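You operate a simulated robot arm through the tools that you are given. There is no shell and no other tool.

The job below is to be done with a simulated robot arm. You get a single attempt, and the scene is never put back.

JOB
Test the looms and swap the dead one for the white loom.
Fine: dead loom in the red tray, white loom home in its socket; dial to LOOP, one test under the shut hood; hood shut and dial off at the end.

The check looks at the end state, three seconds after you hand in, the way a careful person would. Anything else that was tipped, shoved, dropped, spilled or broken makes it a failure.

ROBOT AND FRAMES
A 7-joint arm with a four-finger gripper, fixed in place. Base frame: the origin is at the foot of the arm, x ahead of it, y to its left, z up; the work surface is at about z = 900. Units: mm, rad, N and s.
Its first joint turns from -1.204 to 3.002 rad. Payload 3.67 kg.
Tool frame: the origin (TCP) lies between the finger pads and is the grasp point; the fingertips stand 28 mm ahead of it; z points along the fingers, y is the line along which they close. Largest opening 112 mm; the body of the gripper starts 73 mm behind the TCP.
Orientation is told as [roll, pitch, yaw] about the base's x, y, z axes, in that order, counted from this pose: with the fingers straight down and closing along the base's y, the tool's x points along the base's -x, its y along +y and its z along -z.

CONTROLS
- The arm moves only by the tool send_rows. Its argument "steps" is a list that holds one entry, the list of rows, each a list of 7 numbers: the shift along the base's x, y, z in units of 25 mm (1.0 is 25 mm), then the turn, a rotation vector about the base's x, y, z in units of 4 degrees (1.0 is 4 degrees), then the closure in counts, from 0 (fully open) to 255 (shut). In form: [[[tx, ty, tz, ax, ay, az, fingers], ...]]. A call has 1 to 20 rows; each row shifts and turns the commanded pose from where the row before left it. A call with a number of a shift or a turn outside -1 to 1 is refused whole. A row lasts 0.2 s, in which the tool goes at most 50 mm and 0.15 rad; a call with a longer step from one row to the next is refused whole, and so is a gripper value outside its range. Where a pose cannot be reached the arm comes as near as it can. A force on the tool above 40 N (or 10 N above the force at the start of the call, whichever is more), or a blocked arm, ends the call early, and 0.2 s more pass. Each finger halts on what it meets, pressing with about 21 N; the grip force reading is that of the motor and also rises with nothing between the fingers. The clock runs only during rows and for 0.2 s after the last one: add rows that do not move to give the fingers time. It gives the time, the measured TCP pose, the force on the tool (base axes), the opening and the grip force at its end, in the units of the frame above (readings bear some noise), with the torque about the TCP (base axes, N m) and any sound that the robot's microphone picked up.
- Cameras (640 x 400 px; columns grow to the right, rows downward): "scene" is fixed at [220.9, -488.8, 1699.1]; the picture's right is [0.06, -1.00, 0.00], its down [-0.64, -0.04, -0.77] and it looks along [0.76, 0.04, -0.64] (base axes); focal length 277 px, centre (320, 200). "wrist" rides on the gripper at [60, -18, -104] in the tool frame; the picture's right is [0.29, 0.96, 0.00], its down [-0.80, 0.24, -0.55] and it looks along [-0.53, 0.16, 0.83] (tool axes); focal length 234 px, centre (320, 200). There is no depth. A picture from a camera that has moved, and an enlarged one, comes with that camera's place and axes in the base frame and with its lens. The place of the scene camera against the robot may be out by one fixed shift of up to 18 mm in any direction.
- camera(camera): a new picture of that camera. It takes no simulated time.
- move_column(by): slides the trunk up (or, below 0, down) by that many mm; the arm rides with it, the base frame stays. It gives what a move gives, with no picture.
- enlarge(camera, box): a new picture of the part [left, top, right, bottom] of that camera's present view, enlarged. It takes no simulated time.
- hand_in(): hands the job in; it is judged then, once.

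Places have to be worked out from the pictures, the camera data and where the tool is seen. Open the gripper and draw the arm clear of the work before you hand the job in, unless the task says otherwise.

The tools are called after ">>>" as a command line: name --argument value ..., lists and objects as JSON in quotes. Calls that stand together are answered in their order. send_rows: Moves the arm, as the interface text tells. Its arguments: {"type":"object","properties":{"steps":{"type":"array"}},"required":["steps"]} The other tools are called the same way: move_column (by) slides the trunk up or down; camera (camera) takes a picture; enlarge (camera, box) takes an enlarged picture of a part of a camera's view; hand_in () hands the job in.

At the start:

```text
clock: 0.0
position: [650.3, -594.1, 1476.8]
orientation: [-0.001, -0.001, -0.001]
contact_force: [-0.1, -0.3, 0.8]
ft_torque: [0.0, 0.0, 0.01]
finger_gap: 112.1
gripper_force: 0.1
trunk travel left (down, up): [-725.0, 115.0]
```

scene: 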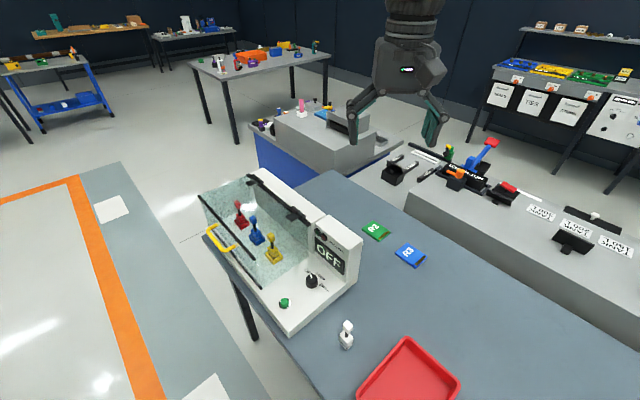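
wrist: 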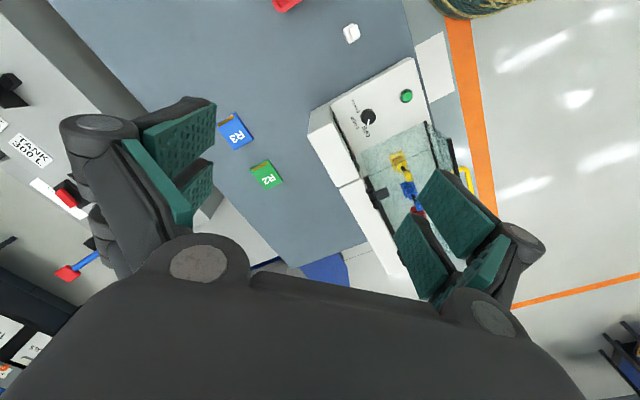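

I'll start by looking closely at the tester, the looms, the dial and the tray before moving anything.

>>> enlarge --camera "scene" --box '[190, 160, 370, 340]'

>>> enlarge --camera "scene" --box '[260, 220, 480, 400]'

>>> enlarge --camera "wrist" --box '[300, 40, 500, 240]'

```text
2.22 times, centred on (280, 250) of scene
camera zoom: at [220.9, -488.8, 1699.1], right [0.06, -1.0, 0.0], down [-0.64, -0.04, -0.77], along [0.76, 0.04, -0.64], focal length 615 px, centre (409, 89)
```

zoom: 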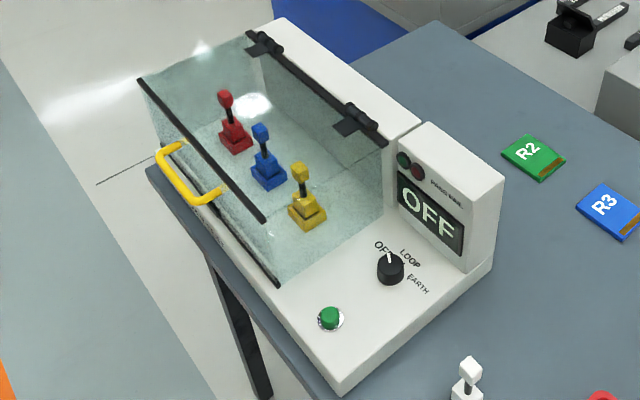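

```text
2.22 times, centred on (370, 310) of scene
camera zoom: at [220.9, -488.8, 1699.1], right [0.06, -1.0, 0.0], down [-0.64, -0.04, -0.77], along [0.76, 0.04, -0.64], focal length 615 px, centre (209, -44)
```

zoom: 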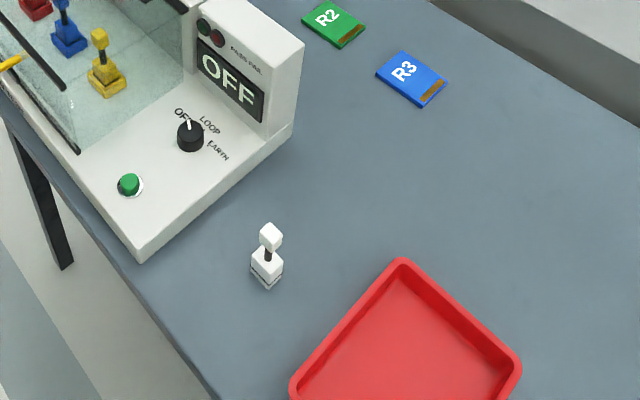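

```text
2.00 times, centred on (400, 140) of wrist
camera zoom: at [591.8, -611.7, 1580.5], right [-0.29, 0.96, 0.0], down [0.8, 0.24, 0.55], along [0.53, 0.16, -0.83], focal length 468 px, centre (160, 320)
```

zoom: 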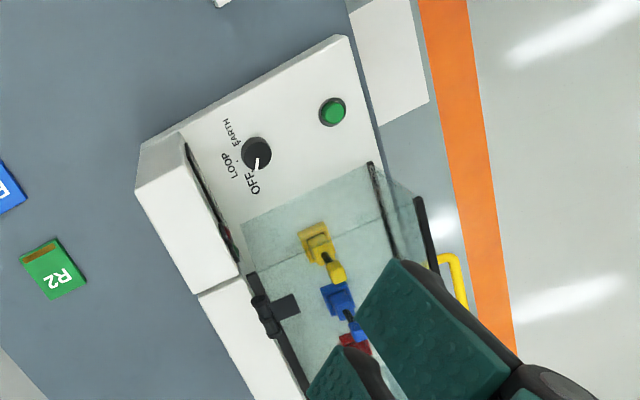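

The tester sits at about 45° to the base axes with its hood shut, the dial at OFF, the green button at the near end, and the white loom near (550, -546). I'll lower the arm in free space toward the near side to get a closer wrist view for triangulation.

>>> send_rows --steps '[[[-0.5, 0.4, -1, 0, 0, 0, 0], [-0.5, 0.4, -1, 0, 0, 0, 0], [-0.5, 0.4, -1, 0, 0, 0, 0], [-0.5, 0.4, -1, 0, 0, 0, 0], [-0.5, 0.4, -1, 0, 0, 0, 0], [-0.5, 0.4, -1, 0, 0, 0, 0], [-0.5, 0.4, -1, 0, 0, 0, 0], [-0.5, 0.4, -1, 0, 0, 0, 0], [-0.5, 0.4, -1, 0, 0, 0, 0], [-0.5, 0.2, -1, 0, 0, 0, 0], [0, 0, 0, 0, 0, 0, 0]]]'

>>> camera --camera "wrist"

>>> camera --camera "scene"

```text
clock: 2.4
position: [525.2, -499.0, 1227.2]
orientation: [0.0, -0.001, 0.001]
contact_force: [-1.0, -0.4, 0.5]
ft_torque: [0.0, -0.02, -0.01]
finger_gap: 112.0
gripper_force: 0.2
trunk travel left (down, up): [-725.0, 115.0]
```

```text
taken
camera wrist: at [466.8, -516.4, 1330.0], right [-0.29, 0.96, 0.0], down [0.8, 0.24, 0.55], along [0.53, 0.16, -0.83], focal length 234 px, centre (320, 200)
```

wrist: 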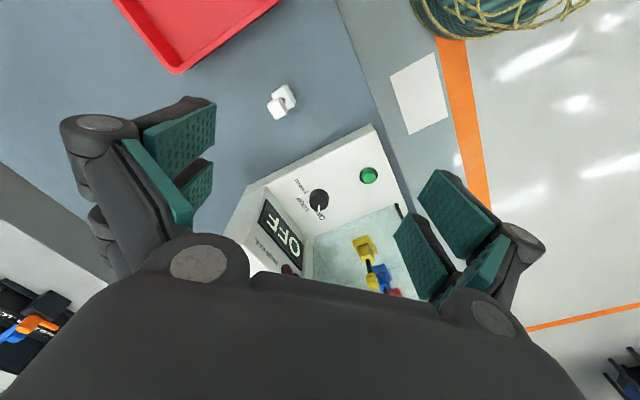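

```text
taken
```

scene: 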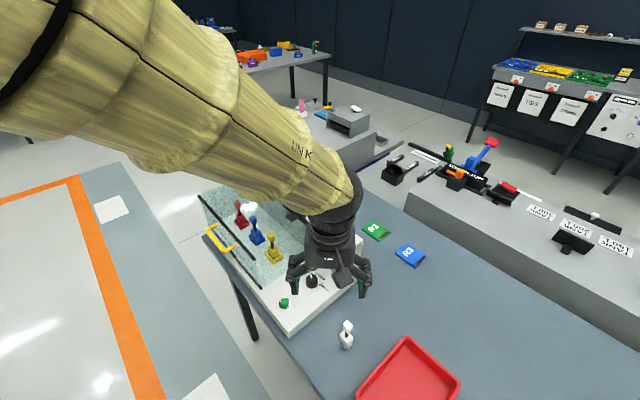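

The wrist now sees the panel, white loom and tray corner. I'll enlarge those parts for measurement.

>>> enlarge --camera "wrist" --box '[220, 110, 420, 300]'

>>> enlarge --camera "wrist" --box '[230, 60, 350, 140]'

```text
2.11 times, centred on (320, 205) of wrist
camera zoom: at [466.8, -516.4, 1330.0], right [-0.29, 0.96, 0.0], down [0.8, 0.24, 0.55], along [0.53, 0.16, -0.83], focal length 493 px, centre (320, 190)
```

zoom: 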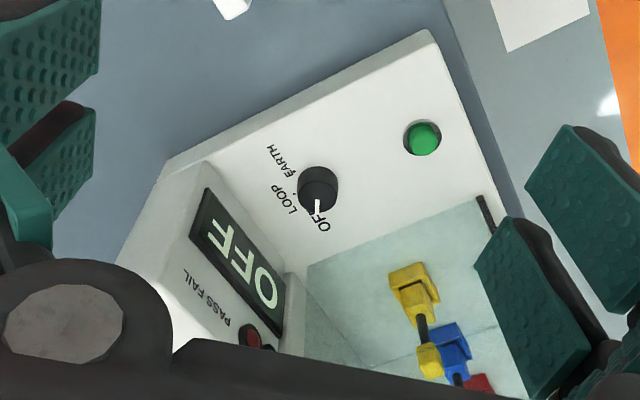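

```text
5.00 times, centred on (290, 100) of wrist
camera zoom: at [466.8, -516.4, 1330.0], right [-0.29, 0.96, 0.0], down [0.8, 0.24, 0.55], along [0.53, 0.16, -0.83], focal length 1171 px, centre (470, 700)
```

zoom: 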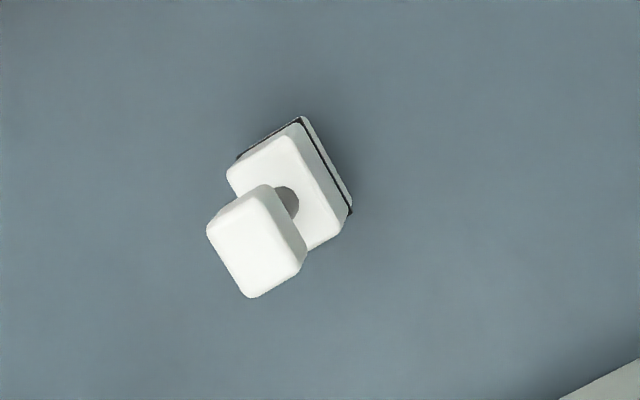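

Triangulating the two wrist views puts the dial knob near (701, -447, 958), the button near (631, -374, 946) and the white loom near (555, -552). Next I move, well above everything, to look at the hood, handle and socketed looms.

>>> send_rows --steps '[[[0.5, 1, 0, 0, 0, 0, 0], [0.5, 1, 0, 0, 0, 0, 0], [0.5, 1, 0, 0, 0, 0, 0], [0.5, 1, 0, 0, 0, 0, 0], [0.5, 1, 0, 0, 0, 0, 0], [0.5, 1, 0, 0, 0, 0, 0], [0.5, 1, 0, 0, 0, 0, 0], [0.5, 1, 0, 0, 0, 0, 0], [0.5, 1, 0, 0, 0, 0, 0], [0.5, 1, 0, 0, 0, 0, 0], [0, 0, 0, 0, 0, 0, 0]]]'

>>> camera --camera "wrist"

>>> enlarge --camera "wrist" --box '[180, 60, 420, 300]'

```text
clock: 4.8
position: [649.4, -248.5, 1228.3]
orientation: [-0.001, 0.0, 0.0]
contact_force: [-0.4, 0.0, -0.3]
ft_torque: [0.02, 0.0, -0.01]
finger_gap: 111.9
gripper_force: 0.0
trunk travel left (down, up): [-725.0, 115.0]
```

```text
taken
camera wrist: at [591.3, -267.6, 1331.7], right [-0.29, 0.96, 0.0], down [0.8, 0.24, 0.55], along [0.53, 0.16, -0.83], focal length 234 px, centre (320, 200)
```

wrist: 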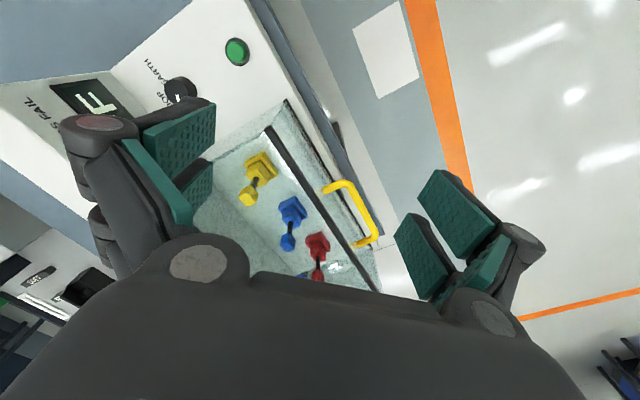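

```text
1.67 times, centred on (300, 180) of wrist
camera zoom: at [591.3, -267.6, 1331.7], right [-0.29, 0.96, 0.0], down [0.8, 0.24, 0.55], along [0.53, 0.16, -0.83], focal length 390 px, centre (353, 233)
```

zoom: 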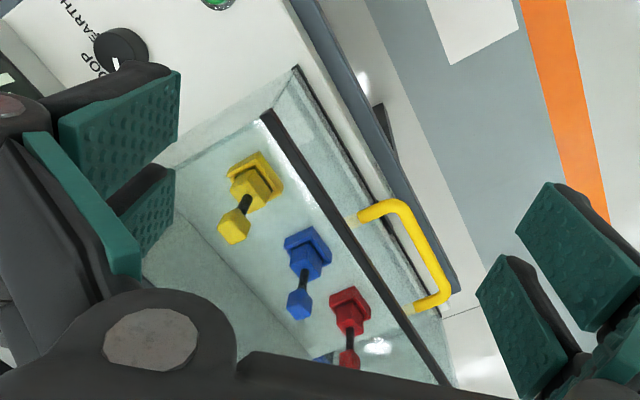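

The hood is a glass box with a U handle; from this view I judge its bar centre near (774, -142, 1037) and the hinge near z 1088 at the back. Now I go above the dial to see its ticks and the clearance to the display housing.

>>> send_rows --steps '[[[0.2, -1, 0, 0, 0, 0, 0], [0.2, -1, 0, 0, 0, 0, 0], [0.2, -1, 0, 0, 0, 0, 0], [0.2, -1, 0, 0, 0, 0, 0], [0.2, -1, 0, 0, 0, 0, 0], [0.2, -1, 0, 0, 0, 0, 0], [0.2, -1, 0, 0, 0, 0, 0], [0.2, -1, 0, 0, 0, 0, 0], [0, 0, -0.5, 0, 0, -1, 0], [0, 0, -0.5, 0, 0, -1, 0], [0, 0, -0.5, 0, 0, -1, 0], [0, 0, -0.5, 0, 0, -1, 0], [0, 0, 0, 0, 0, 0, 0]]]'

>>> camera --camera "wrist"

>>> enlarge --camera "wrist" --box '[220, 60, 420, 260]'

```text
clock: 7.6
position: [689.5, -449.8, 1177.5]
orientation: [0.0, 0.001, -0.281]
contact_force: [-0.4, -0.3, 0.0]
ft_torque: [-0.01, -0.02, 0.0]
finger_gap: 111.8
gripper_force: 0.0
trunk travel left (down, up): [-725.0, 115.0]
```

```text
taken
camera wrist: at [628.1, -449.5, 1281.3], right [-0.01, 1.0, 0.0], down [0.83, 0.01, 0.55], along [0.55, 0.01, -0.83], focal length 234 px, centre (320, 200)
```

wrist: 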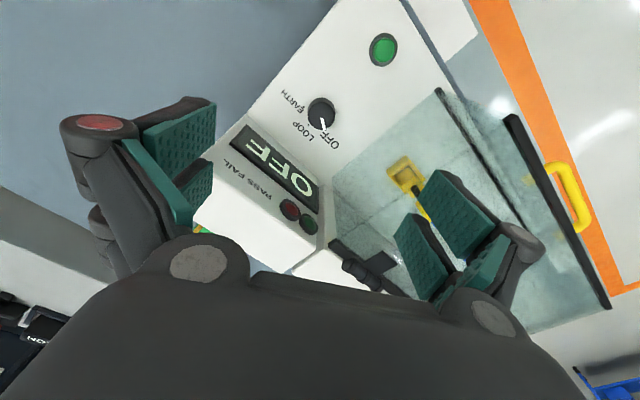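

```text
2.00 times, centred on (320, 160) of wrist
camera zoom: at [628.1, -449.5, 1281.3], right [-0.01, 1.0, 0.0], down [0.83, 0.01, 0.55], along [0.55, 0.01, -0.83], focal length 468 px, centre (320, 280)
```

zoom: 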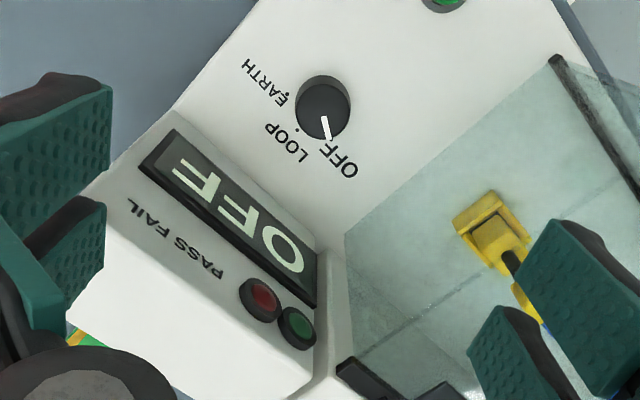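

The dial, ticks and display housing are in clear view; I'll zoom in further on the knob and on the housing edge.

>>> enlarge --camera "wrist" --box '[270, 80, 370, 150]'

>>> enlarge --camera "scene" --box '[240, 210, 370, 340]'

```text
5.71 times, centred on (320, 115) of wrist
camera zoom: at [628.1, -449.5, 1281.3], right [-0.01, 1.0, 0.0], down [0.83, 0.01, 0.55], along [0.55, 0.01, -0.83], focal length 1338 px, centre (320, 686)
```

zoom: 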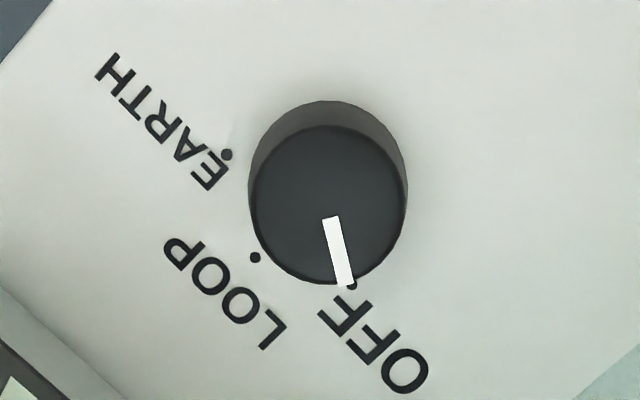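

```text
3.08 times, centred on (305, 275) of scene
camera zoom: at [220.9, -488.8, 1699.1], right [0.06, -1.0, 0.0], down [-0.64, -0.04, -0.77], along [0.76, 0.04, -0.64], focal length 851 px, centre (366, -31)
```

zoom: 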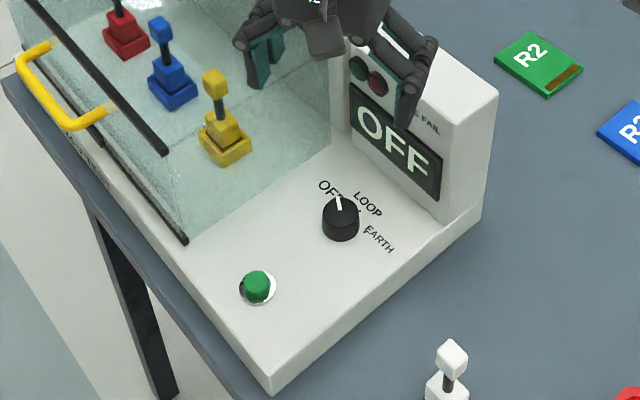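

The ticks give OFF ≈ +14°, LOOP ≈ -44° and EARTH ≈ -102°, so LOOP is about 58–60° clockwise. The knob is ~37 mm across at about (706, -446), about 80 mm clear of the display housing. I'll go down above it and check again.

>>> send_rows --steps '[[[0.13, 0.03, -0.9, 0, 0, 0, 0], [0.13, 0.03, -0.9, 0, 0, 0, 0], [0.13, 0.03, -0.9, 0, 0, 0, 0], [0.13, 0.02, -0.9, 0, 0, 0, 0], [0.13, 0.02, -0.9, 0, 0, 0, 0], [0, 0, 0, 0, 0, 0, 0]]]'

>>> enlarge --camera "wrist" --box '[220, 40, 420, 240]'

```text
clock: 9.0
position: [705.6, -445.8, 1065.3]
orientation: [0.001, 0.0, -0.279]
contact_force: [-0.5, -0.1, -0.3]
ft_torque: [-0.01, -0.01, -0.01]
finger_gap: 112.1
gripper_force: 0.1
trunk travel left (down, up): [-725.0, 115.0]
```

```text
2.00 times, centred on (320, 140) of wrist
camera zoom: at [645.7, -446.0, 1168.4], right [-0.01, 1.0, 0.0], down [0.83, 0.01, 0.55], along [0.55, 0.01, -0.83], focal length 468 px, centre (320, 320)
```

zoom: 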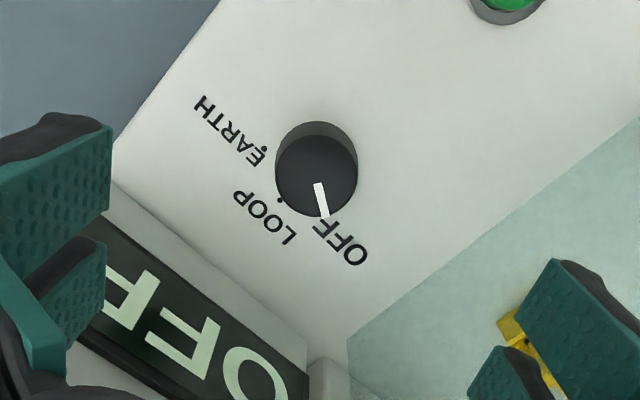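

Knob centre confirmed within about 1 mm of the TCP, with its top at about z 963 and the plate at about z 940. I'll descend so the fingertips are at about 946 and close on the knob.

>>> send_rows --steps '[[[0, -0.04, -0.9, 0, 0, 0, 0], [0, 0, -0.9, 0, 0, 0, 0], [0, 0, -0.9, 0, 0, 0, 0], [0, 0, -0.9, 0, 0, 0, 0], [0, 0, 0, 0, 0, 0, 0], [0, 0, 0, 0, 0, 0, 130], [0, 0, 0, 0, 0, 0, 255], [0, 0, 0, 0, 0, 0, 255], [0, 0, 0, 0, 0, 0, 255]]]'

>>> camera --camera "wrist"

>>> enlarge --camera "scene" --box '[240, 190, 370, 320]'

```text
clock: 11.0
position: [706.9, -447.9, 974.1]
orientation: [0.0, 0.001, -0.28]
contact_force: [-1.8, -7.0, -1.5]
ft_torque: [-0.54, -0.34, 0.0]
finger_gap: 36.0
gripper_force: 44.9
trunk travel left (down, up): [-725.0, 115.0]
```

```text
taken
camera wrist: at [645.1, -447.8, 1077.7], right [-0.01, 1.0, 0.0], down [0.83, 0.01, 0.55], along [0.55, 0.01, -0.83], focal length 234 px, centre (320, 200)
```

wrist: 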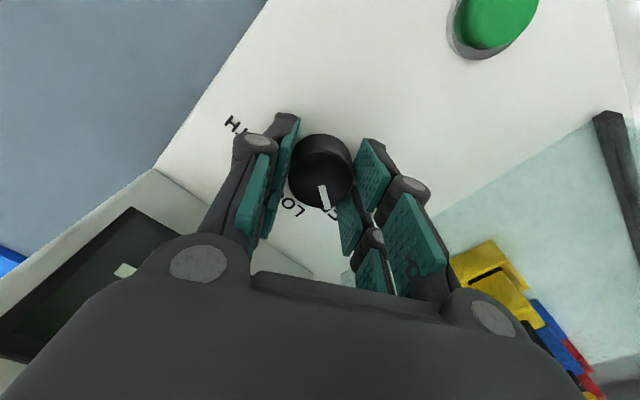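

```text
3.08 times, centred on (305, 255) of scene
camera zoom: at [220.9, -488.8, 1699.1], right [0.06, -1.0, 0.0], down [-0.64, -0.04, -0.77], along [0.76, 0.04, -0.64], focal length 851 px, centre (366, 31)
```

zoom: 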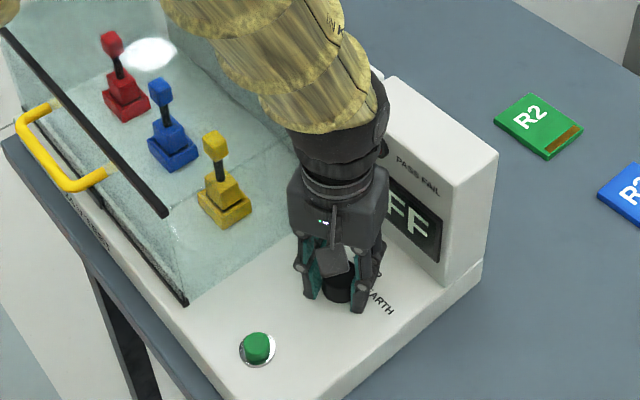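

Gripped at a 36 mm gap with the knob centred. Now I rotate it clockwise by about 58° in 4° steps to LOOP and check the display.

>>> send_rows --steps '[[[0, 0, 0, 0, 0, -1, 255], [0, 0, 0, 0, 0, -1, 255], [0, 0, 0, 0, 0, -1, 255], [0, 0, 0, 0, 0, -1, 255], [0, 0, 0, 0, 0, -1, 255], [0, 0, 0, 0, 0, -1, 255], [0, 0, 0, 0, 0, -1, 255], [0, 0, 0, 0, 0, -1, 255], [0, 0, 0, 0, 0, -1, 255], [0, 0, 0, 0, 0, -1, 255], [0, 0, 0, 0, 0, -1, 255], [0, 0, 0, 0, 0, -1, 255], [0, 0, 0, 0, 0, -1, 255], [0, 0, 0, 0, 0, -1, 255], [0, 0, 0, 0, 0, -0.5, 255], [0, 0, 0, 0, 0, 0, 255]]]'

>>> camera --camera "wrist"

>>> enlarge --camera "scene" --box '[240, 190, 370, 320]'

```text
clock: 14.4
position: [705.6, -448.9, 974.2]
orientation: [-0.001, 0.001, -1.292]
contact_force: [-5.8, -18.9, 3.8]
ft_torque: [-0.44, 0.12, -0.02]
finger_gap: 35.7
gripper_force: 44.9
trunk travel left (down, up): [-725.0, 115.0]
```

```text
taken
camera wrist: at [672.9, -395.0, 1077.8], right [0.84, 0.54, 0.0], down [0.45, -0.7, 0.55], along [0.3, -0.47, -0.83], focal length 234 px, centre (320, 200)
```

wrist: 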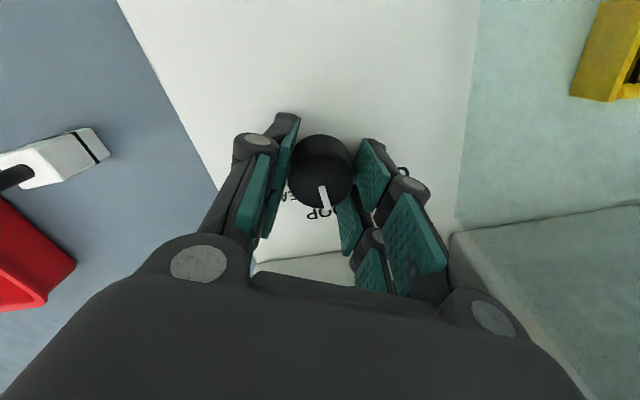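

```text
3.08 times, centred on (305, 255) of scene
camera zoom: at [220.9, -488.8, 1699.1], right [0.06, -1.0, 0.0], down [-0.64, -0.04, -0.77], along [0.76, 0.04, -0.64], focal length 851 px, centre (366, 31)
```

zoom: 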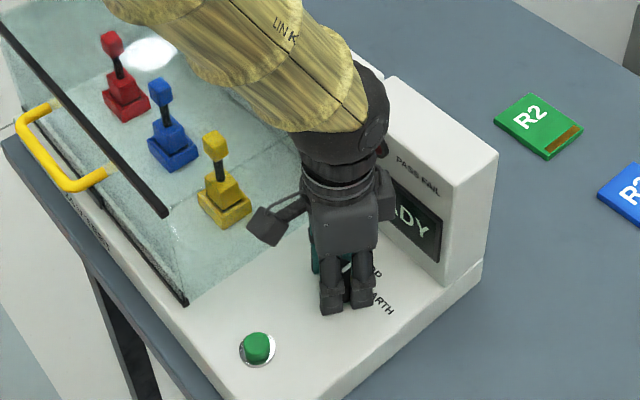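

The display now reads "…ADY" (READY), so the dial is at LOOP. I'll release, rise, and verify the pointer.

>>> send_rows --steps '[[[0, 0, 0, 0, 0, 0, 100], [0, 0, 0, 0, 0, 0, 0], [0, 0, 0, 0, 0, 0, 0], [0, 0, 0.9, 0, 0, 0, 0], [0, 0, 0.9, 0, 0, 0, 0], [0, 0, 0.9, 0, 0, 0, 0], [0, 0, 0.9, 0, 0, 0, 0], [0, 0, 0, 0, 0, 0, 0]]]'

>>> camera --camera "wrist"

>>> enlarge --camera "wrist" --box '[270, 90, 370, 190]'

```text
clock: 16.2
position: [707.1, -447.8, 1064.1]
orientation: [-0.002, 0.0, -1.292]
contact_force: [-0.1, 0.4, -0.1]
ft_torque: [-0.03, 0.02, 0.0]
finger_gap: 112.2
gripper_force: 0.2
trunk travel left (down, up): [-725.0, 115.0]
```

```text
taken
camera wrist: at [674.6, -394.3, 1168.1], right [0.84, 0.54, 0.0], down [0.45, -0.7, 0.55], along [0.3, -0.47, -0.83], focal length 234 px, centre (320, 200)
```

wrist: 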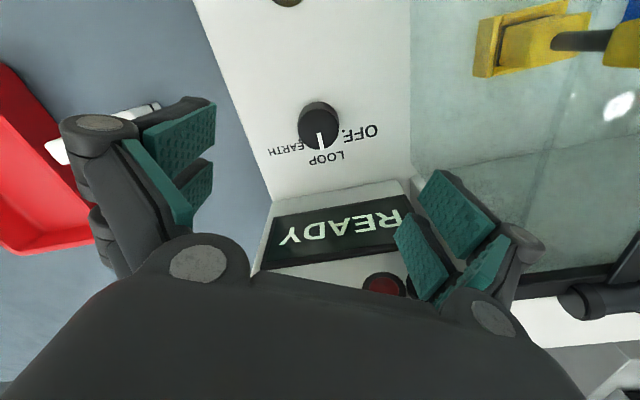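

```text
4.00 times, centred on (320, 140) of wrist
camera zoom: at [674.6, -394.3, 1168.1], right [0.84, 0.54, 0.0], down [0.45, -0.7, 0.55], along [0.3, -0.47, -0.83], focal length 937 px, centre (320, 440)
```

zoom: 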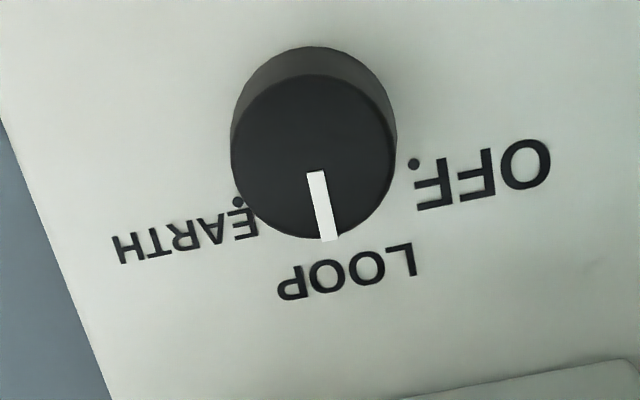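

READY is shown and the pointer lines up with LOOP. Now I move above the green button near (631, -374) to locate it exactly.

>>> send_rows --steps '[[[-0.76, 0.74, 0, 0, 0, 0, 0], [-0.76, 0.74, 0, 0, 0, 0, 0], [-0.76, 0.74, 0, 0, 0, 0, 0], [-0.76, 0.74, 0, 0, 0, 0, 0], [0, 0, 0, 0, 0, 0, 0]]]'

>>> enlarge --camera "wrist" --box '[240, 80, 400, 220]'

```text
clock: 17.4
position: [629.0, -371.8, 1063.3]
orientation: [0.0, -0.001, -1.291]
contact_force: [0.1, 0.7, 0.9]
ft_torque: [0.02, 0.02, -0.02]
finger_gap: 112.2
gripper_force: 0.1
trunk travel left (down, up): [-725.0, 115.0]
```

```text
2.86 times, centred on (320, 150) of wrist
camera zoom: at [597.5, -318.7, 1167.0], right [0.84, 0.54, 0.0], down [0.45, -0.7, 0.55], along [0.3, -0.47, -0.83], focal length 669 px, centre (320, 343)
```

zoom: 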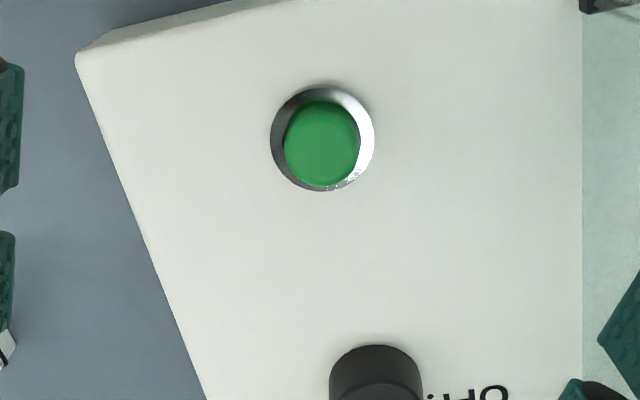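

The button cap is centred near (633, -373.5), about 24 mm across. I close the fingers and lower until the tips are just above the cap.

>>> send_rows --steps '[[[0.16, -0.07, 0, 0, 0, 0, 255], [0, 0, 0, 0, 0, 0, 255], [0, 0, 0, 0, 0, 0, 255], [0, 0, -0.9, 0, 0, 0, 255], [0, 0, -0.9, 0, 0, 0, 255], [0, 0, -0.9, 0, 0, 0, 255], [0, 0, -0.2, 0, 0, 0, 255], [0, 0, 0, 0, 0, 0, 255]]]'

>>> camera --camera "wrist"

>>> enlarge --camera "scene" --box '[240, 220, 370, 340]'

```text
clock: 19.2
position: [633.4, -373.4, 991.2]
orientation: [0.0, 0.0, -1.291]
contact_force: [-0.4, 0.0, -0.2]
ft_torque: [0.01, 0.02, 0.03]
finger_gap: 0.0
gripper_force: 21.2
trunk travel left (down, up): [-725.0, 115.0]
```

```text
taken
camera wrist: at [601.9, -320.2, 1095.3], right [0.84, 0.54, 0.0], down [0.45, -0.7, 0.55], along [0.3, -0.47, -0.83], focal length 234 px, centre (320, 200)
```

wrist: 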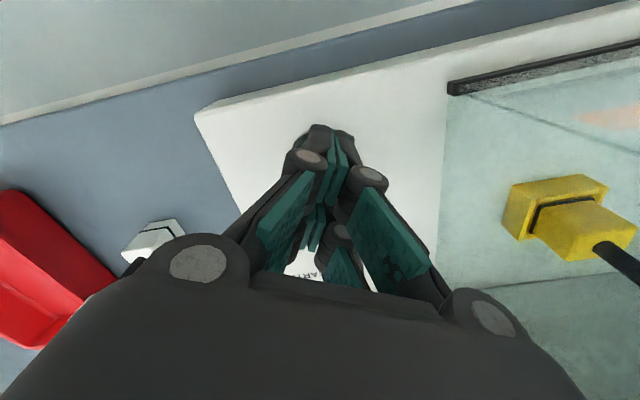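

```text
3.33 times, centred on (305, 280) of scene
camera zoom: at [220.9, -488.8, 1699.1], right [0.06, -1.0, 0.0], down [-0.64, -0.04, -0.77], along [0.76, 0.04, -0.64], focal length 922 px, centre (370, -67)
```

zoom: 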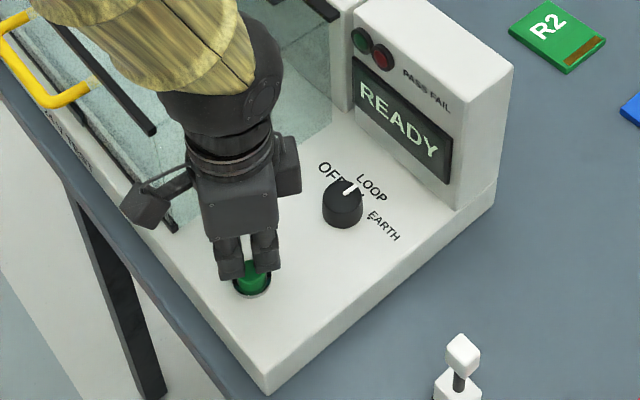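

The scene camera reads READY plainly and the fingertips sit right above the cap. I press down in small steps, watching the force.

>>> send_rows --steps '[[[0, 0, -0.12, 0, 0, 0, 255], [0, 0, -0.12, 0, 0, 0, 255], [0, 0, -0.12, 0, 0, 0, 255], [0, 0, 0, 0, 0, 0, 255]]]'

>>> enlarge --camera "scene" --box '[240, 220, 370, 340]'

```text
clock: 20.2
position: [633.9, -374.5, 983.8]
orientation: [0.0, 0.002, -1.293]
contact_force: [0.1, -0.9, 2.9]
ft_torque: [-0.01, 0.0, -0.01]
finger_gap: 5.6
gripper_force: 35.5
trunk travel left (down, up): [-725.0, 115.0]
heard: click
```

```text
3.33 times, centred on (305, 280) of scene
camera zoom: at [220.9, -488.8, 1699.1], right [0.06, -1.0, 0.0], down [-0.64, -0.04, -0.77], along [0.76, 0.04, -0.64], focal length 922 px, centre (370, -67)
```

zoom: 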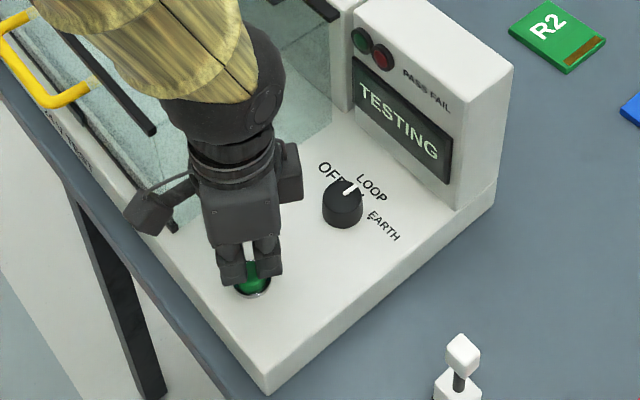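

A click was heard and the display shows TESTING, so that's the one test. I lift straight off so it cannot be pressed again, and wait for the result.

>>> send_rows --steps '[[[0, 0, 0.6, 0, 0, 0, 255], [0, 0, 0.9, 0, 0, 0, 255], [0, 0, 0.9, 0, 0, 0, 255], [0, 0, 0, 0, 0, 0, 255]]]'

>>> enlarge --camera "scene" --box '[240, 220, 370, 340]'

```text
clock: 21.2
position: [633.5, -374.3, 1043.5]
orientation: [-0.002, -0.001, -1.291]
contact_force: [-0.8, -0.3, -0.4]
ft_torque: [0.01, 0.02, 0.01]
finger_gap: 0.0
gripper_force: 35.7
trunk travel left (down, up): [-725.0, 115.0]
```

```text
3.33 times, centred on (305, 280) of scene
camera zoom: at [220.9, -488.8, 1699.1], right [0.06, -1.0, 0.0], down [-0.64, -0.04, -0.77], along [0.76, 0.04, -0.64], focal length 922 px, centre (370, -67)
```

zoom: 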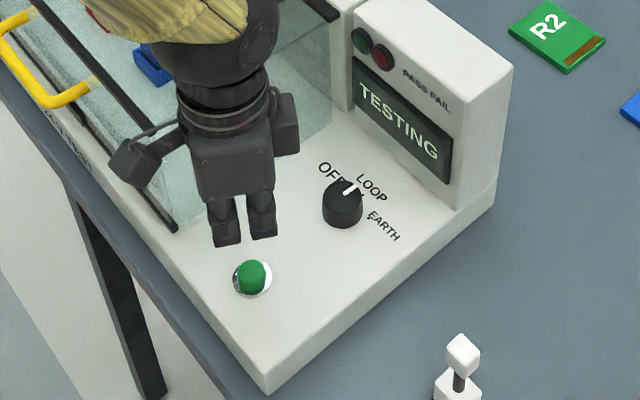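

Still TESTING with the fingers clear of the button. I wait in short still stretches, looking after each.

>>> send_rows --steps '[[[0, 0, 0, 0, 0, 0, 255], [0, 0, 0, 0, 0, 0, 255], [0, 0, 0, 0, 0, 0, 255], [0, 0, 0, 0, 0, 0, 255]]]'

>>> enlarge --camera "scene" --box '[240, 220, 370, 340]'

```text
clock: 22.2
position: [633.9, -373.2, 1041.4]
orientation: [0.0, 0.002, -1.292]
contact_force: [0.0, 0.0, -1.0]
ft_torque: [-0.02, 0.01, 0.0]
finger_gap: 0.2
gripper_force: 36.5
trunk travel left (down, up): [-725.0, 115.0]
```

```text
3.33 times, centred on (305, 280) of scene
camera zoom: at [220.9, -488.8, 1699.1], right [0.06, -1.0, 0.0], down [-0.64, -0.04, -0.77], along [0.76, 0.04, -0.64], focal length 922 px, centre (370, -67)
```

zoom: 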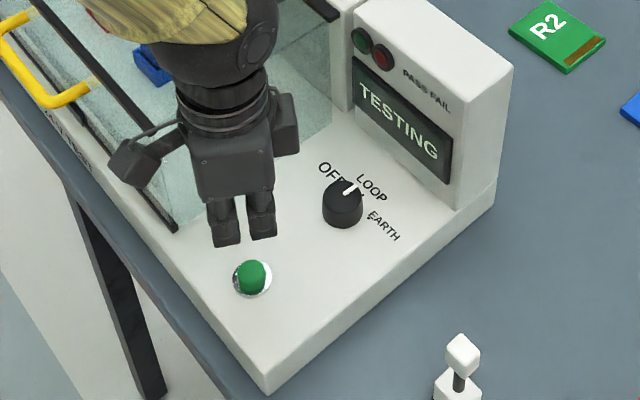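

Still TESTING; I wait another second.

>>> send_rows --steps '[[[0, 0, 0, 0, 0, 0, 255], [0, 0, 0, 0, 0, 0, 255], [0, 0, 0, 0, 0, 0, 255], [0, 0, 0, 0, 0, 0, 255], [0, 0, 0, 0, 0, 0, 255]]]'

>>> enlarge --camera "scene" --box '[240, 220, 370, 340]'

```text
clock: 23.4
position: [635.8, -374.9, 1042.0]
orientation: [-0.001, -0.001, -1.291]
contact_force: [-0.6, 0.0, 0.3]
ft_torque: [-0.01, 0.01, 0.03]
finger_gap: 0.0
gripper_force: 35.6
trunk travel left (down, up): [-725.0, 115.0]
```

```text
3.33 times, centred on (305, 280) of scene
camera zoom: at [220.9, -488.8, 1699.1], right [0.06, -1.0, 0.0], down [-0.64, -0.04, -0.77], along [0.76, 0.04, -0.64], focal length 922 px, centre (370, -67)
```

zoom: 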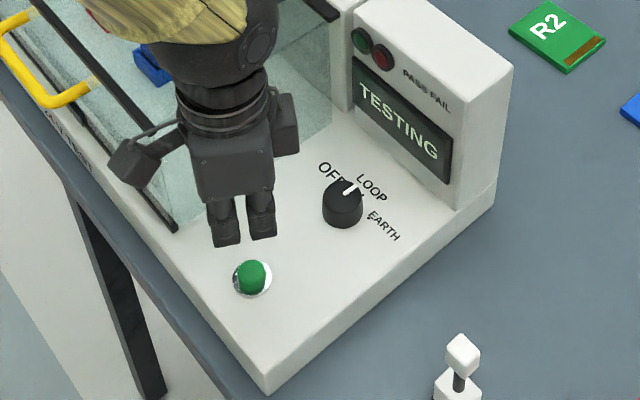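

Still TESTING. I keep waiting and also check that the looms themselves stay visible in case the result appears there.

>>> send_rows --steps '[[[0, 0, 0, 0, 0, 0, 255], [0, 0, 0, 0, 0, 0, 255], [0, 0, 0, 0, 0, 0, 255], [0, 0, 0, 0, 0, 0, 255], [0, 0, 0, 0, 0, 0, 255], [0, 0, 0, 0, 0, 0, 255], [0, 0, 0, 0, 0, 0, 255]]]'

>>> camera --camera "scene"

>>> enlarge --camera "scene" --box '[240, 220, 370, 340]'

```text
clock: 25.0
position: [634.5, -373.0, 1041.9]
orientation: [-0.002, 0.0, -1.292]
contact_force: [0.4, 0.6, 0.3]
ft_torque: [-0.03, -0.01, 0.02]
finger_gap: 0.0
gripper_force: 35.2
trunk travel left (down, up): [-725.0, 115.0]
```

```text
taken
```

scene: 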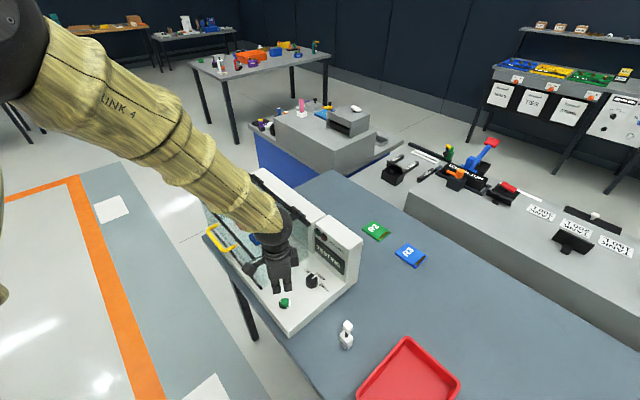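

```text
3.33 times, centred on (305, 280) of scene
camera zoom: at [220.9, -488.8, 1699.1], right [0.06, -1.0, 0.0], down [-0.64, -0.04, -0.77], along [0.76, 0.04, -0.64], focal length 922 px, centre (370, -67)
```

zoom: 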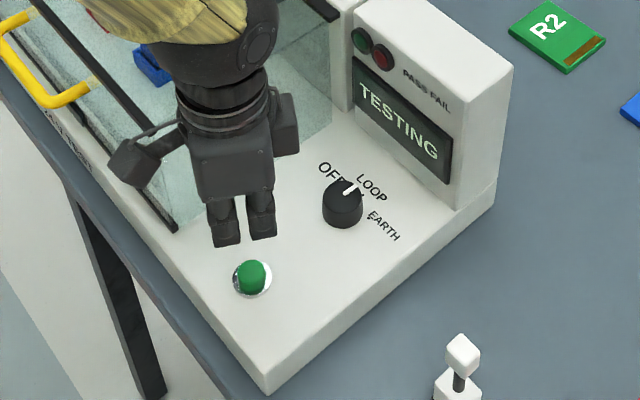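

Still TESTING at 25 s. I wait on.

>>> send_rows --steps '[[[0, 0, 0, 0, 0, 0, 255], [0, 0, 0, 0, 0, 0, 255], [0, 0, 0, 0, 0, 0, 255], [0, 0, 0, 0, 0, 0, 255], [0, 0, 0, 0, 0, 0, 255], [0, 0, 0, 0, 0, 0, 255], [0, 0, 0, 0, 0, 0, 255], [0, 0, 0, 0, 0, 0, 255], [0, 0, 0, 0, 0, 0, 255]]]'

>>> enlarge --camera "scene" --box '[240, 220, 370, 340]'

```text
clock: 27.0
position: [635.5, -374.9, 1042.3]
orientation: [0.001, 0.001, -1.292]
contact_force: [0.4, -0.4, -0.5]
ft_torque: [0.01, 0.04, 0.03]
finger_gap: 0.0
gripper_force: 36.0
trunk travel left (down, up): [-725.0, 115.0]
```

```text
3.33 times, centred on (305, 280) of scene
camera zoom: at [220.9, -488.8, 1699.1], right [0.06, -1.0, 0.0], down [-0.64, -0.04, -0.77], along [0.76, 0.04, -0.64], focal length 922 px, centre (370, -67)
```

zoom: 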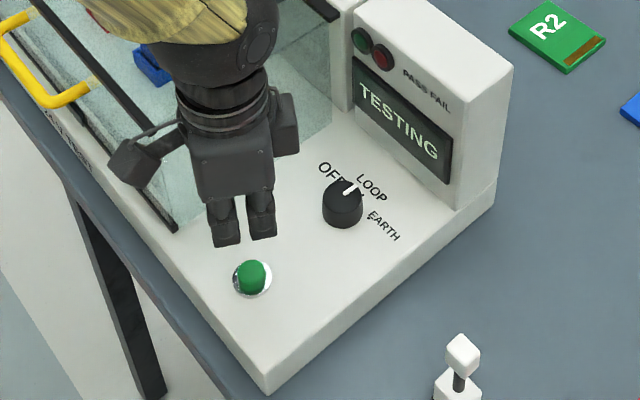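

Still TESTING; another couple of seconds.

>>> send_rows --steps '[[[0, 0, 0, 0, 0, 0, 255], [0, 0, 0, 0, 0, 0, 255], [0, 0, 0, 0, 0, 0, 255], [0, 0, 0, 0, 0, 0, 255], [0, 0, 0, 0, 0, 0, 255], [0, 0, 0, 0, 0, 0, 255], [0, 0, 0, 0, 0, 0, 255], [0, 0, 0, 0, 0, 0, 255], [0, 0, 0, 0, 0, 0, 255], [0, 0, 0, 0, 0, 0, 255]]]'

>>> enlarge --camera "scene" --box '[240, 220, 370, 340]'

```text
clock: 29.2
position: [633.9, -373.7, 1042.5]
orientation: [0.0, -0.001, -1.291]
contact_force: [0.4, 0.6, -0.1]
ft_torque: [0.02, -0.03, 0.0]
finger_gap: 0.2
gripper_force: 35.7
trunk travel left (down, up): [-725.0, 115.0]
```

```text
3.33 times, centred on (305, 280) of scene
camera zoom: at [220.9, -488.8, 1699.1], right [0.06, -1.0, 0.0], down [-0.64, -0.04, -0.77], along [0.76, 0.04, -0.64], focal length 922 px, centre (370, -67)
```

zoom: 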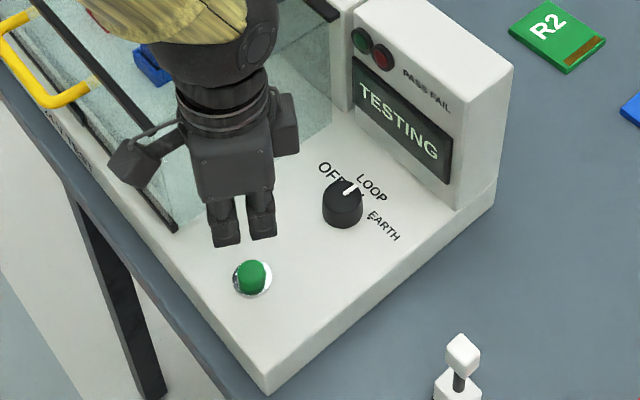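

Nine seconds in and still TESTING. I keep waiting in longer stretches.

>>> send_rows --steps '[[[0, 0, 0, 0, 0, 0, 255], [0, 0, 0, 0, 0, 0, 255], [0, 0, 0, 0, 0, 0, 255], [0, 0, 0, 0, 0, 0, 255], [0, 0, 0, 0, 0, 0, 255], [0, 0, 0, 0, 0, 0, 255], [0, 0, 0, 0, 0, 0, 255], [0, 0, 0, 0, 0, 0, 255], [0, 0, 0, 0, 0, 0, 255], [0, 0, 0, 0, 0, 0, 255], [0, 0, 0, 0, 0, 0, 255], [0, 0, 0, 0, 0, 0, 255]]]'

>>> enlarge --camera "scene" --box '[240, 220, 370, 340]'

```text
clock: 31.8
position: [635.1, -374.7, 1041.7]
orientation: [0.0, 0.001, -1.291]
contact_force: [-1.3, -0.2, -0.1]
ft_torque: [0.02, -0.01, 0.02]
finger_gap: 0.2
gripper_force: 35.7
trunk travel left (down, up): [-725.0, 115.0]
```

```text
3.33 times, centred on (305, 280) of scene
camera zoom: at [220.9, -488.8, 1699.1], right [0.06, -1.0, 0.0], down [-0.64, -0.04, -0.77], along [0.76, 0.04, -0.64], focal length 922 px, centre (370, -67)
```

zoom: 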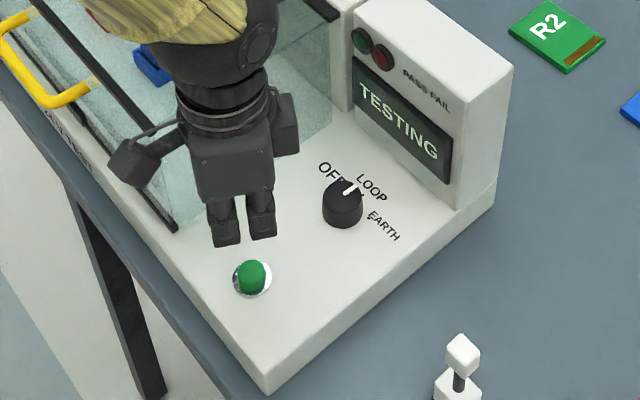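

Still TESTING after 11.5 s. I wait further without touching anything.

>>> send_rows --steps '[[[0, 0, 0, 0, 0, 0, 255], [0, 0, 0, 0, 0, 0, 255], [0, 0, 0, 0, 0, 0, 255], [0, 0, 0, 0, 0, 0, 255], [0, 0, 0, 0, 0, 0, 255], [0, 0, 0, 0, 0, 0, 255], [0, 0, 0, 0, 0, 0, 255], [0, 0, 0, 0, 0, 0, 255], [0, 0, 0, 0, 0, 0, 255], [0, 0, 0, 0, 0, 0, 255], [0, 0, 0, 0, 0, 0, 255], [0, 0, 0, 0, 0, 0, 255]]]'

>>> enlarge --camera "scene" --box '[240, 220, 370, 340]'

```text
clock: 34.4
position: [633.3, -375.5, 1042.4]
orientation: [0.001, -0.001, -1.29]
contact_force: [0.5, 0.0, -0.1]
ft_torque: [-0.04, 0.01, -0.04]
finger_gap: 0.1
gripper_force: 35.2
trunk travel left (down, up): [-725.0, 115.0]
```

```text
3.33 times, centred on (305, 280) of scene
camera zoom: at [220.9, -488.8, 1699.1], right [0.06, -1.0, 0.0], down [-0.64, -0.04, -0.77], along [0.76, 0.04, -0.64], focal length 922 px, centre (370, -67)
```

zoom: 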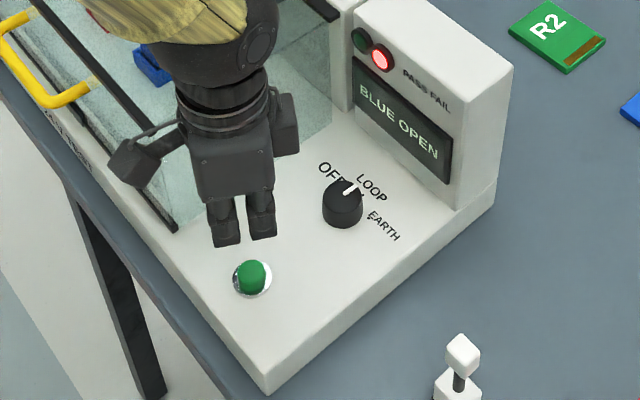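

Result: "BLUE OPEN" with the FAIL lamp lit, so the blue loom is the dead one. Next I return to the dial and grip it again to turn it back to OFF before opening the hood.

>>> send_rows --steps '[[[0, 0, 0.9, 0, 0, 0, 255], [0.75, -0.74, 0, 0, 0, 0, 100], [0.75, -0.74, 0, 0, 0, 0, 0], [0.75, -0.74, 0, 0, 0, 0, 0], [0.65, -0.7, 0, 0, 0, 0, 0], [0, 0, -0.9, 0, 0, 0, 0], [0, 0, -0.9, 0, 0, 0, 0], [0, 0, -0.9, 0, 0, 0, 0], [0, 0, 0, 0, 0, 0, 0]]]'

>>> camera --camera "wrist"

```text
clock: 36.4
position: [708.2, -447.0, 997.3]
orientation: [0.0, 0.0, -1.292]
contact_force: [-0.3, 0.1, 0.6]
ft_torque: [-0.03, 0.0, 0.01]
finger_gap: 111.7
gripper_force: 0.0
trunk travel left (down, up): [-725.0, 115.0]
```

```text
taken
camera wrist: at [674.8, -393.5, 1101.1], right [0.84, 0.54, 0.0], down [0.45, -0.7, 0.55], along [0.3, -0.47, -0.83], focal length 234 px, centre (320, 200)
```

wrist: 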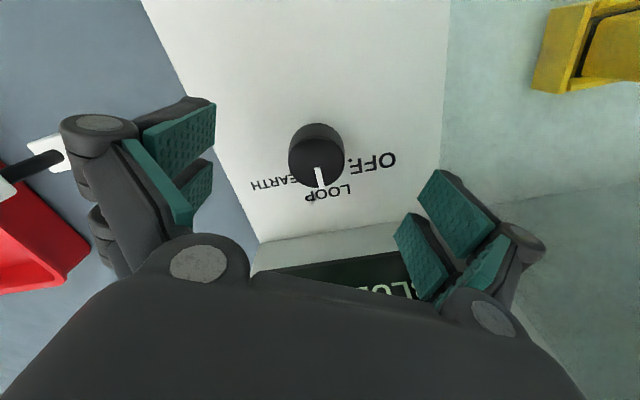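

The knob is directly under the TCP at about (706.7, -446.5). I go down, grip and turn it counter-clockwise by the same 58°.

>>> send_rows --steps '[[[0, 0, -0.9, 0, 0, 0, 0], [0, 0, 0, 0, 0, 0, 130], [0, 0, 0, 0, 0, 0, 255], [0, 0, 0, 0, 0, 0, 255], [0, 0, 0, 0, 0, 0, 255]]]'

>>> send_rows --steps '[[[0, 0, 0, 0, 0, 1, 255], [0, 0, 0, 0, 0, 1, 255], [0, 0, 0, 0, 0, 1, 255], [0, 0, 0, 0, 0, 1, 255], [0, 0, 0, 0, 0, 1, 255], [0, 0, 0, 0, 0, 1, 255], [0, 0, 0, 0, 0, 1, 255], [0, 0, 0, 0, 0, 1, 255], [0, 0, 0, 0, 0, 1, 255], [0, 0, 0, 0, 0, 1, 255], [0, 0, 0, 0, 0, 1, 255], [0, 0, 0, 0, 0, 1, 255], [0, 0, 0, 0, 0, 1, 255], [0, 0, 0, 0, 0, 1, 255], [0, 0, 0, 0, 0, 0.5, 255], [0, 0, 0, 0, 0, 0, 255]]]'

>>> camera --camera "wrist"

>>> enlarge --camera "scene" --box '[240, 190, 370, 320]'

```text
clock: 37.6
position: [705.8, -448.6, 973.5]
orientation: [-0.001, 0.002, -1.291]
contact_force: [-12.6, 3.2, 0.6]
ft_torque: [0.4, 0.61, -0.01]
finger_gap: 36.0
gripper_force: 45.3
trunk travel left (down, up): [-725.0, 115.0]
```

```text
clock: 39.7
position: [706.6, -448.1, 974.0]
orientation: [0.0, 0.007, -0.66]
contact_force: [-2.1, -2.4, -7.4]
ft_torque: [0.23, -0.26, 0.05]
finger_gap: 35.9
gripper_force: 45.2
trunk travel left (down, up): [-725.0, 115.0]
stopped in row 10: the force on the tool passed its limit at 40 N (the readings are from after the stop); the commanded pose is now the measured one
```

```text
taken
camera wrist: at [648.9, -424.7, 1078.2], right [0.36, 0.93, 0.0], down [0.78, -0.3, 0.55], along [0.51, -0.2, -0.83], focal length 234 px, centre (320, 200)
```

wrist: 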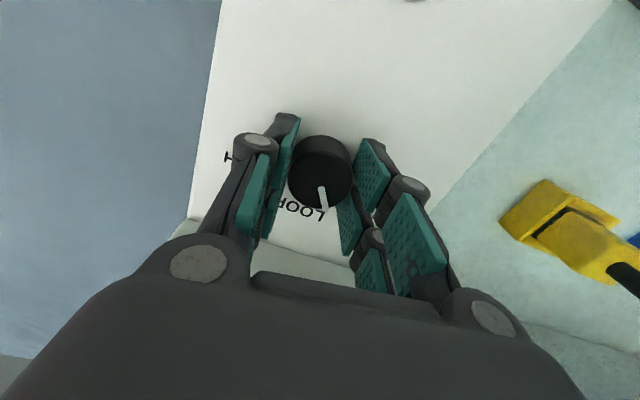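

```text
3.08 times, centred on (305, 255) of scene
camera zoom: at [220.9, -488.8, 1699.1], right [0.06, -1.0, 0.0], down [-0.64, -0.04, -0.77], along [0.76, 0.04, -0.64], focal length 851 px, centre (366, 31)
```

zoom: 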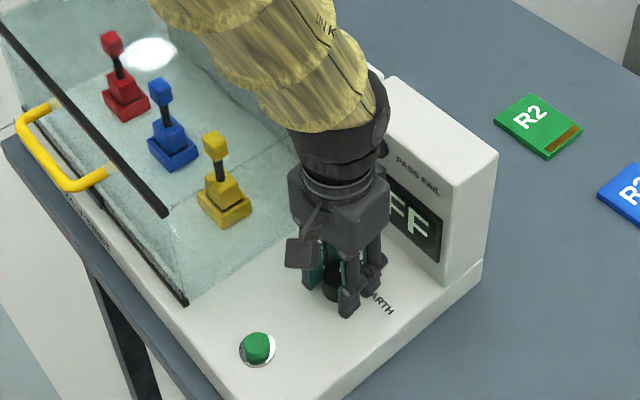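

The call stopped at the 40 N limit from a slight off-centre pull (now relaxed), after about 36° of turn; the display already reads OFF. I turn the remaining ~22° from this re-centred pose.

>>> send_rows --steps '[[[0, 0, 0, 0, 0, 0.8, 255], [0, 0, 0, 0, 0, 0.8, 255], [0, 0, 0, 0, 0, 0.8, 255], [0, 0, 0, 0, 0, 0.8, 255], [0, 0, 0, 0, 0, 0.8, 255], [0, 0, 0, 0, 0, 0.8, 255], [0, 0, 0, 0, 0, 0.6, 255], [0, 0, 0, 0, 0, 0, 255]]]'

>>> camera --camera "wrist"

```text
clock: 41.5
position: [704.4, -446.2, 974.3]
orientation: [-0.001, 0.004, -0.283]
contact_force: [-8.1, 3.7, -9.3]
ft_torque: [0.02, 0.44, 0.0]
finger_gap: 35.6
gripper_force: 45.0
trunk travel left (down, up): [-725.0, 115.0]
```

```text
taken
camera wrist: at [644.6, -447.5, 1078.2], right [-0.01, 1.0, 0.0], down [0.83, 0.01, 0.55], along [0.55, 0.01, -0.83], focal length 234 px, centre (320, 200)
```

wrist: 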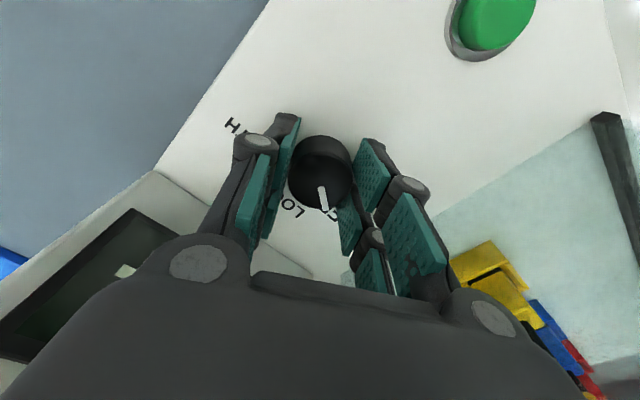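

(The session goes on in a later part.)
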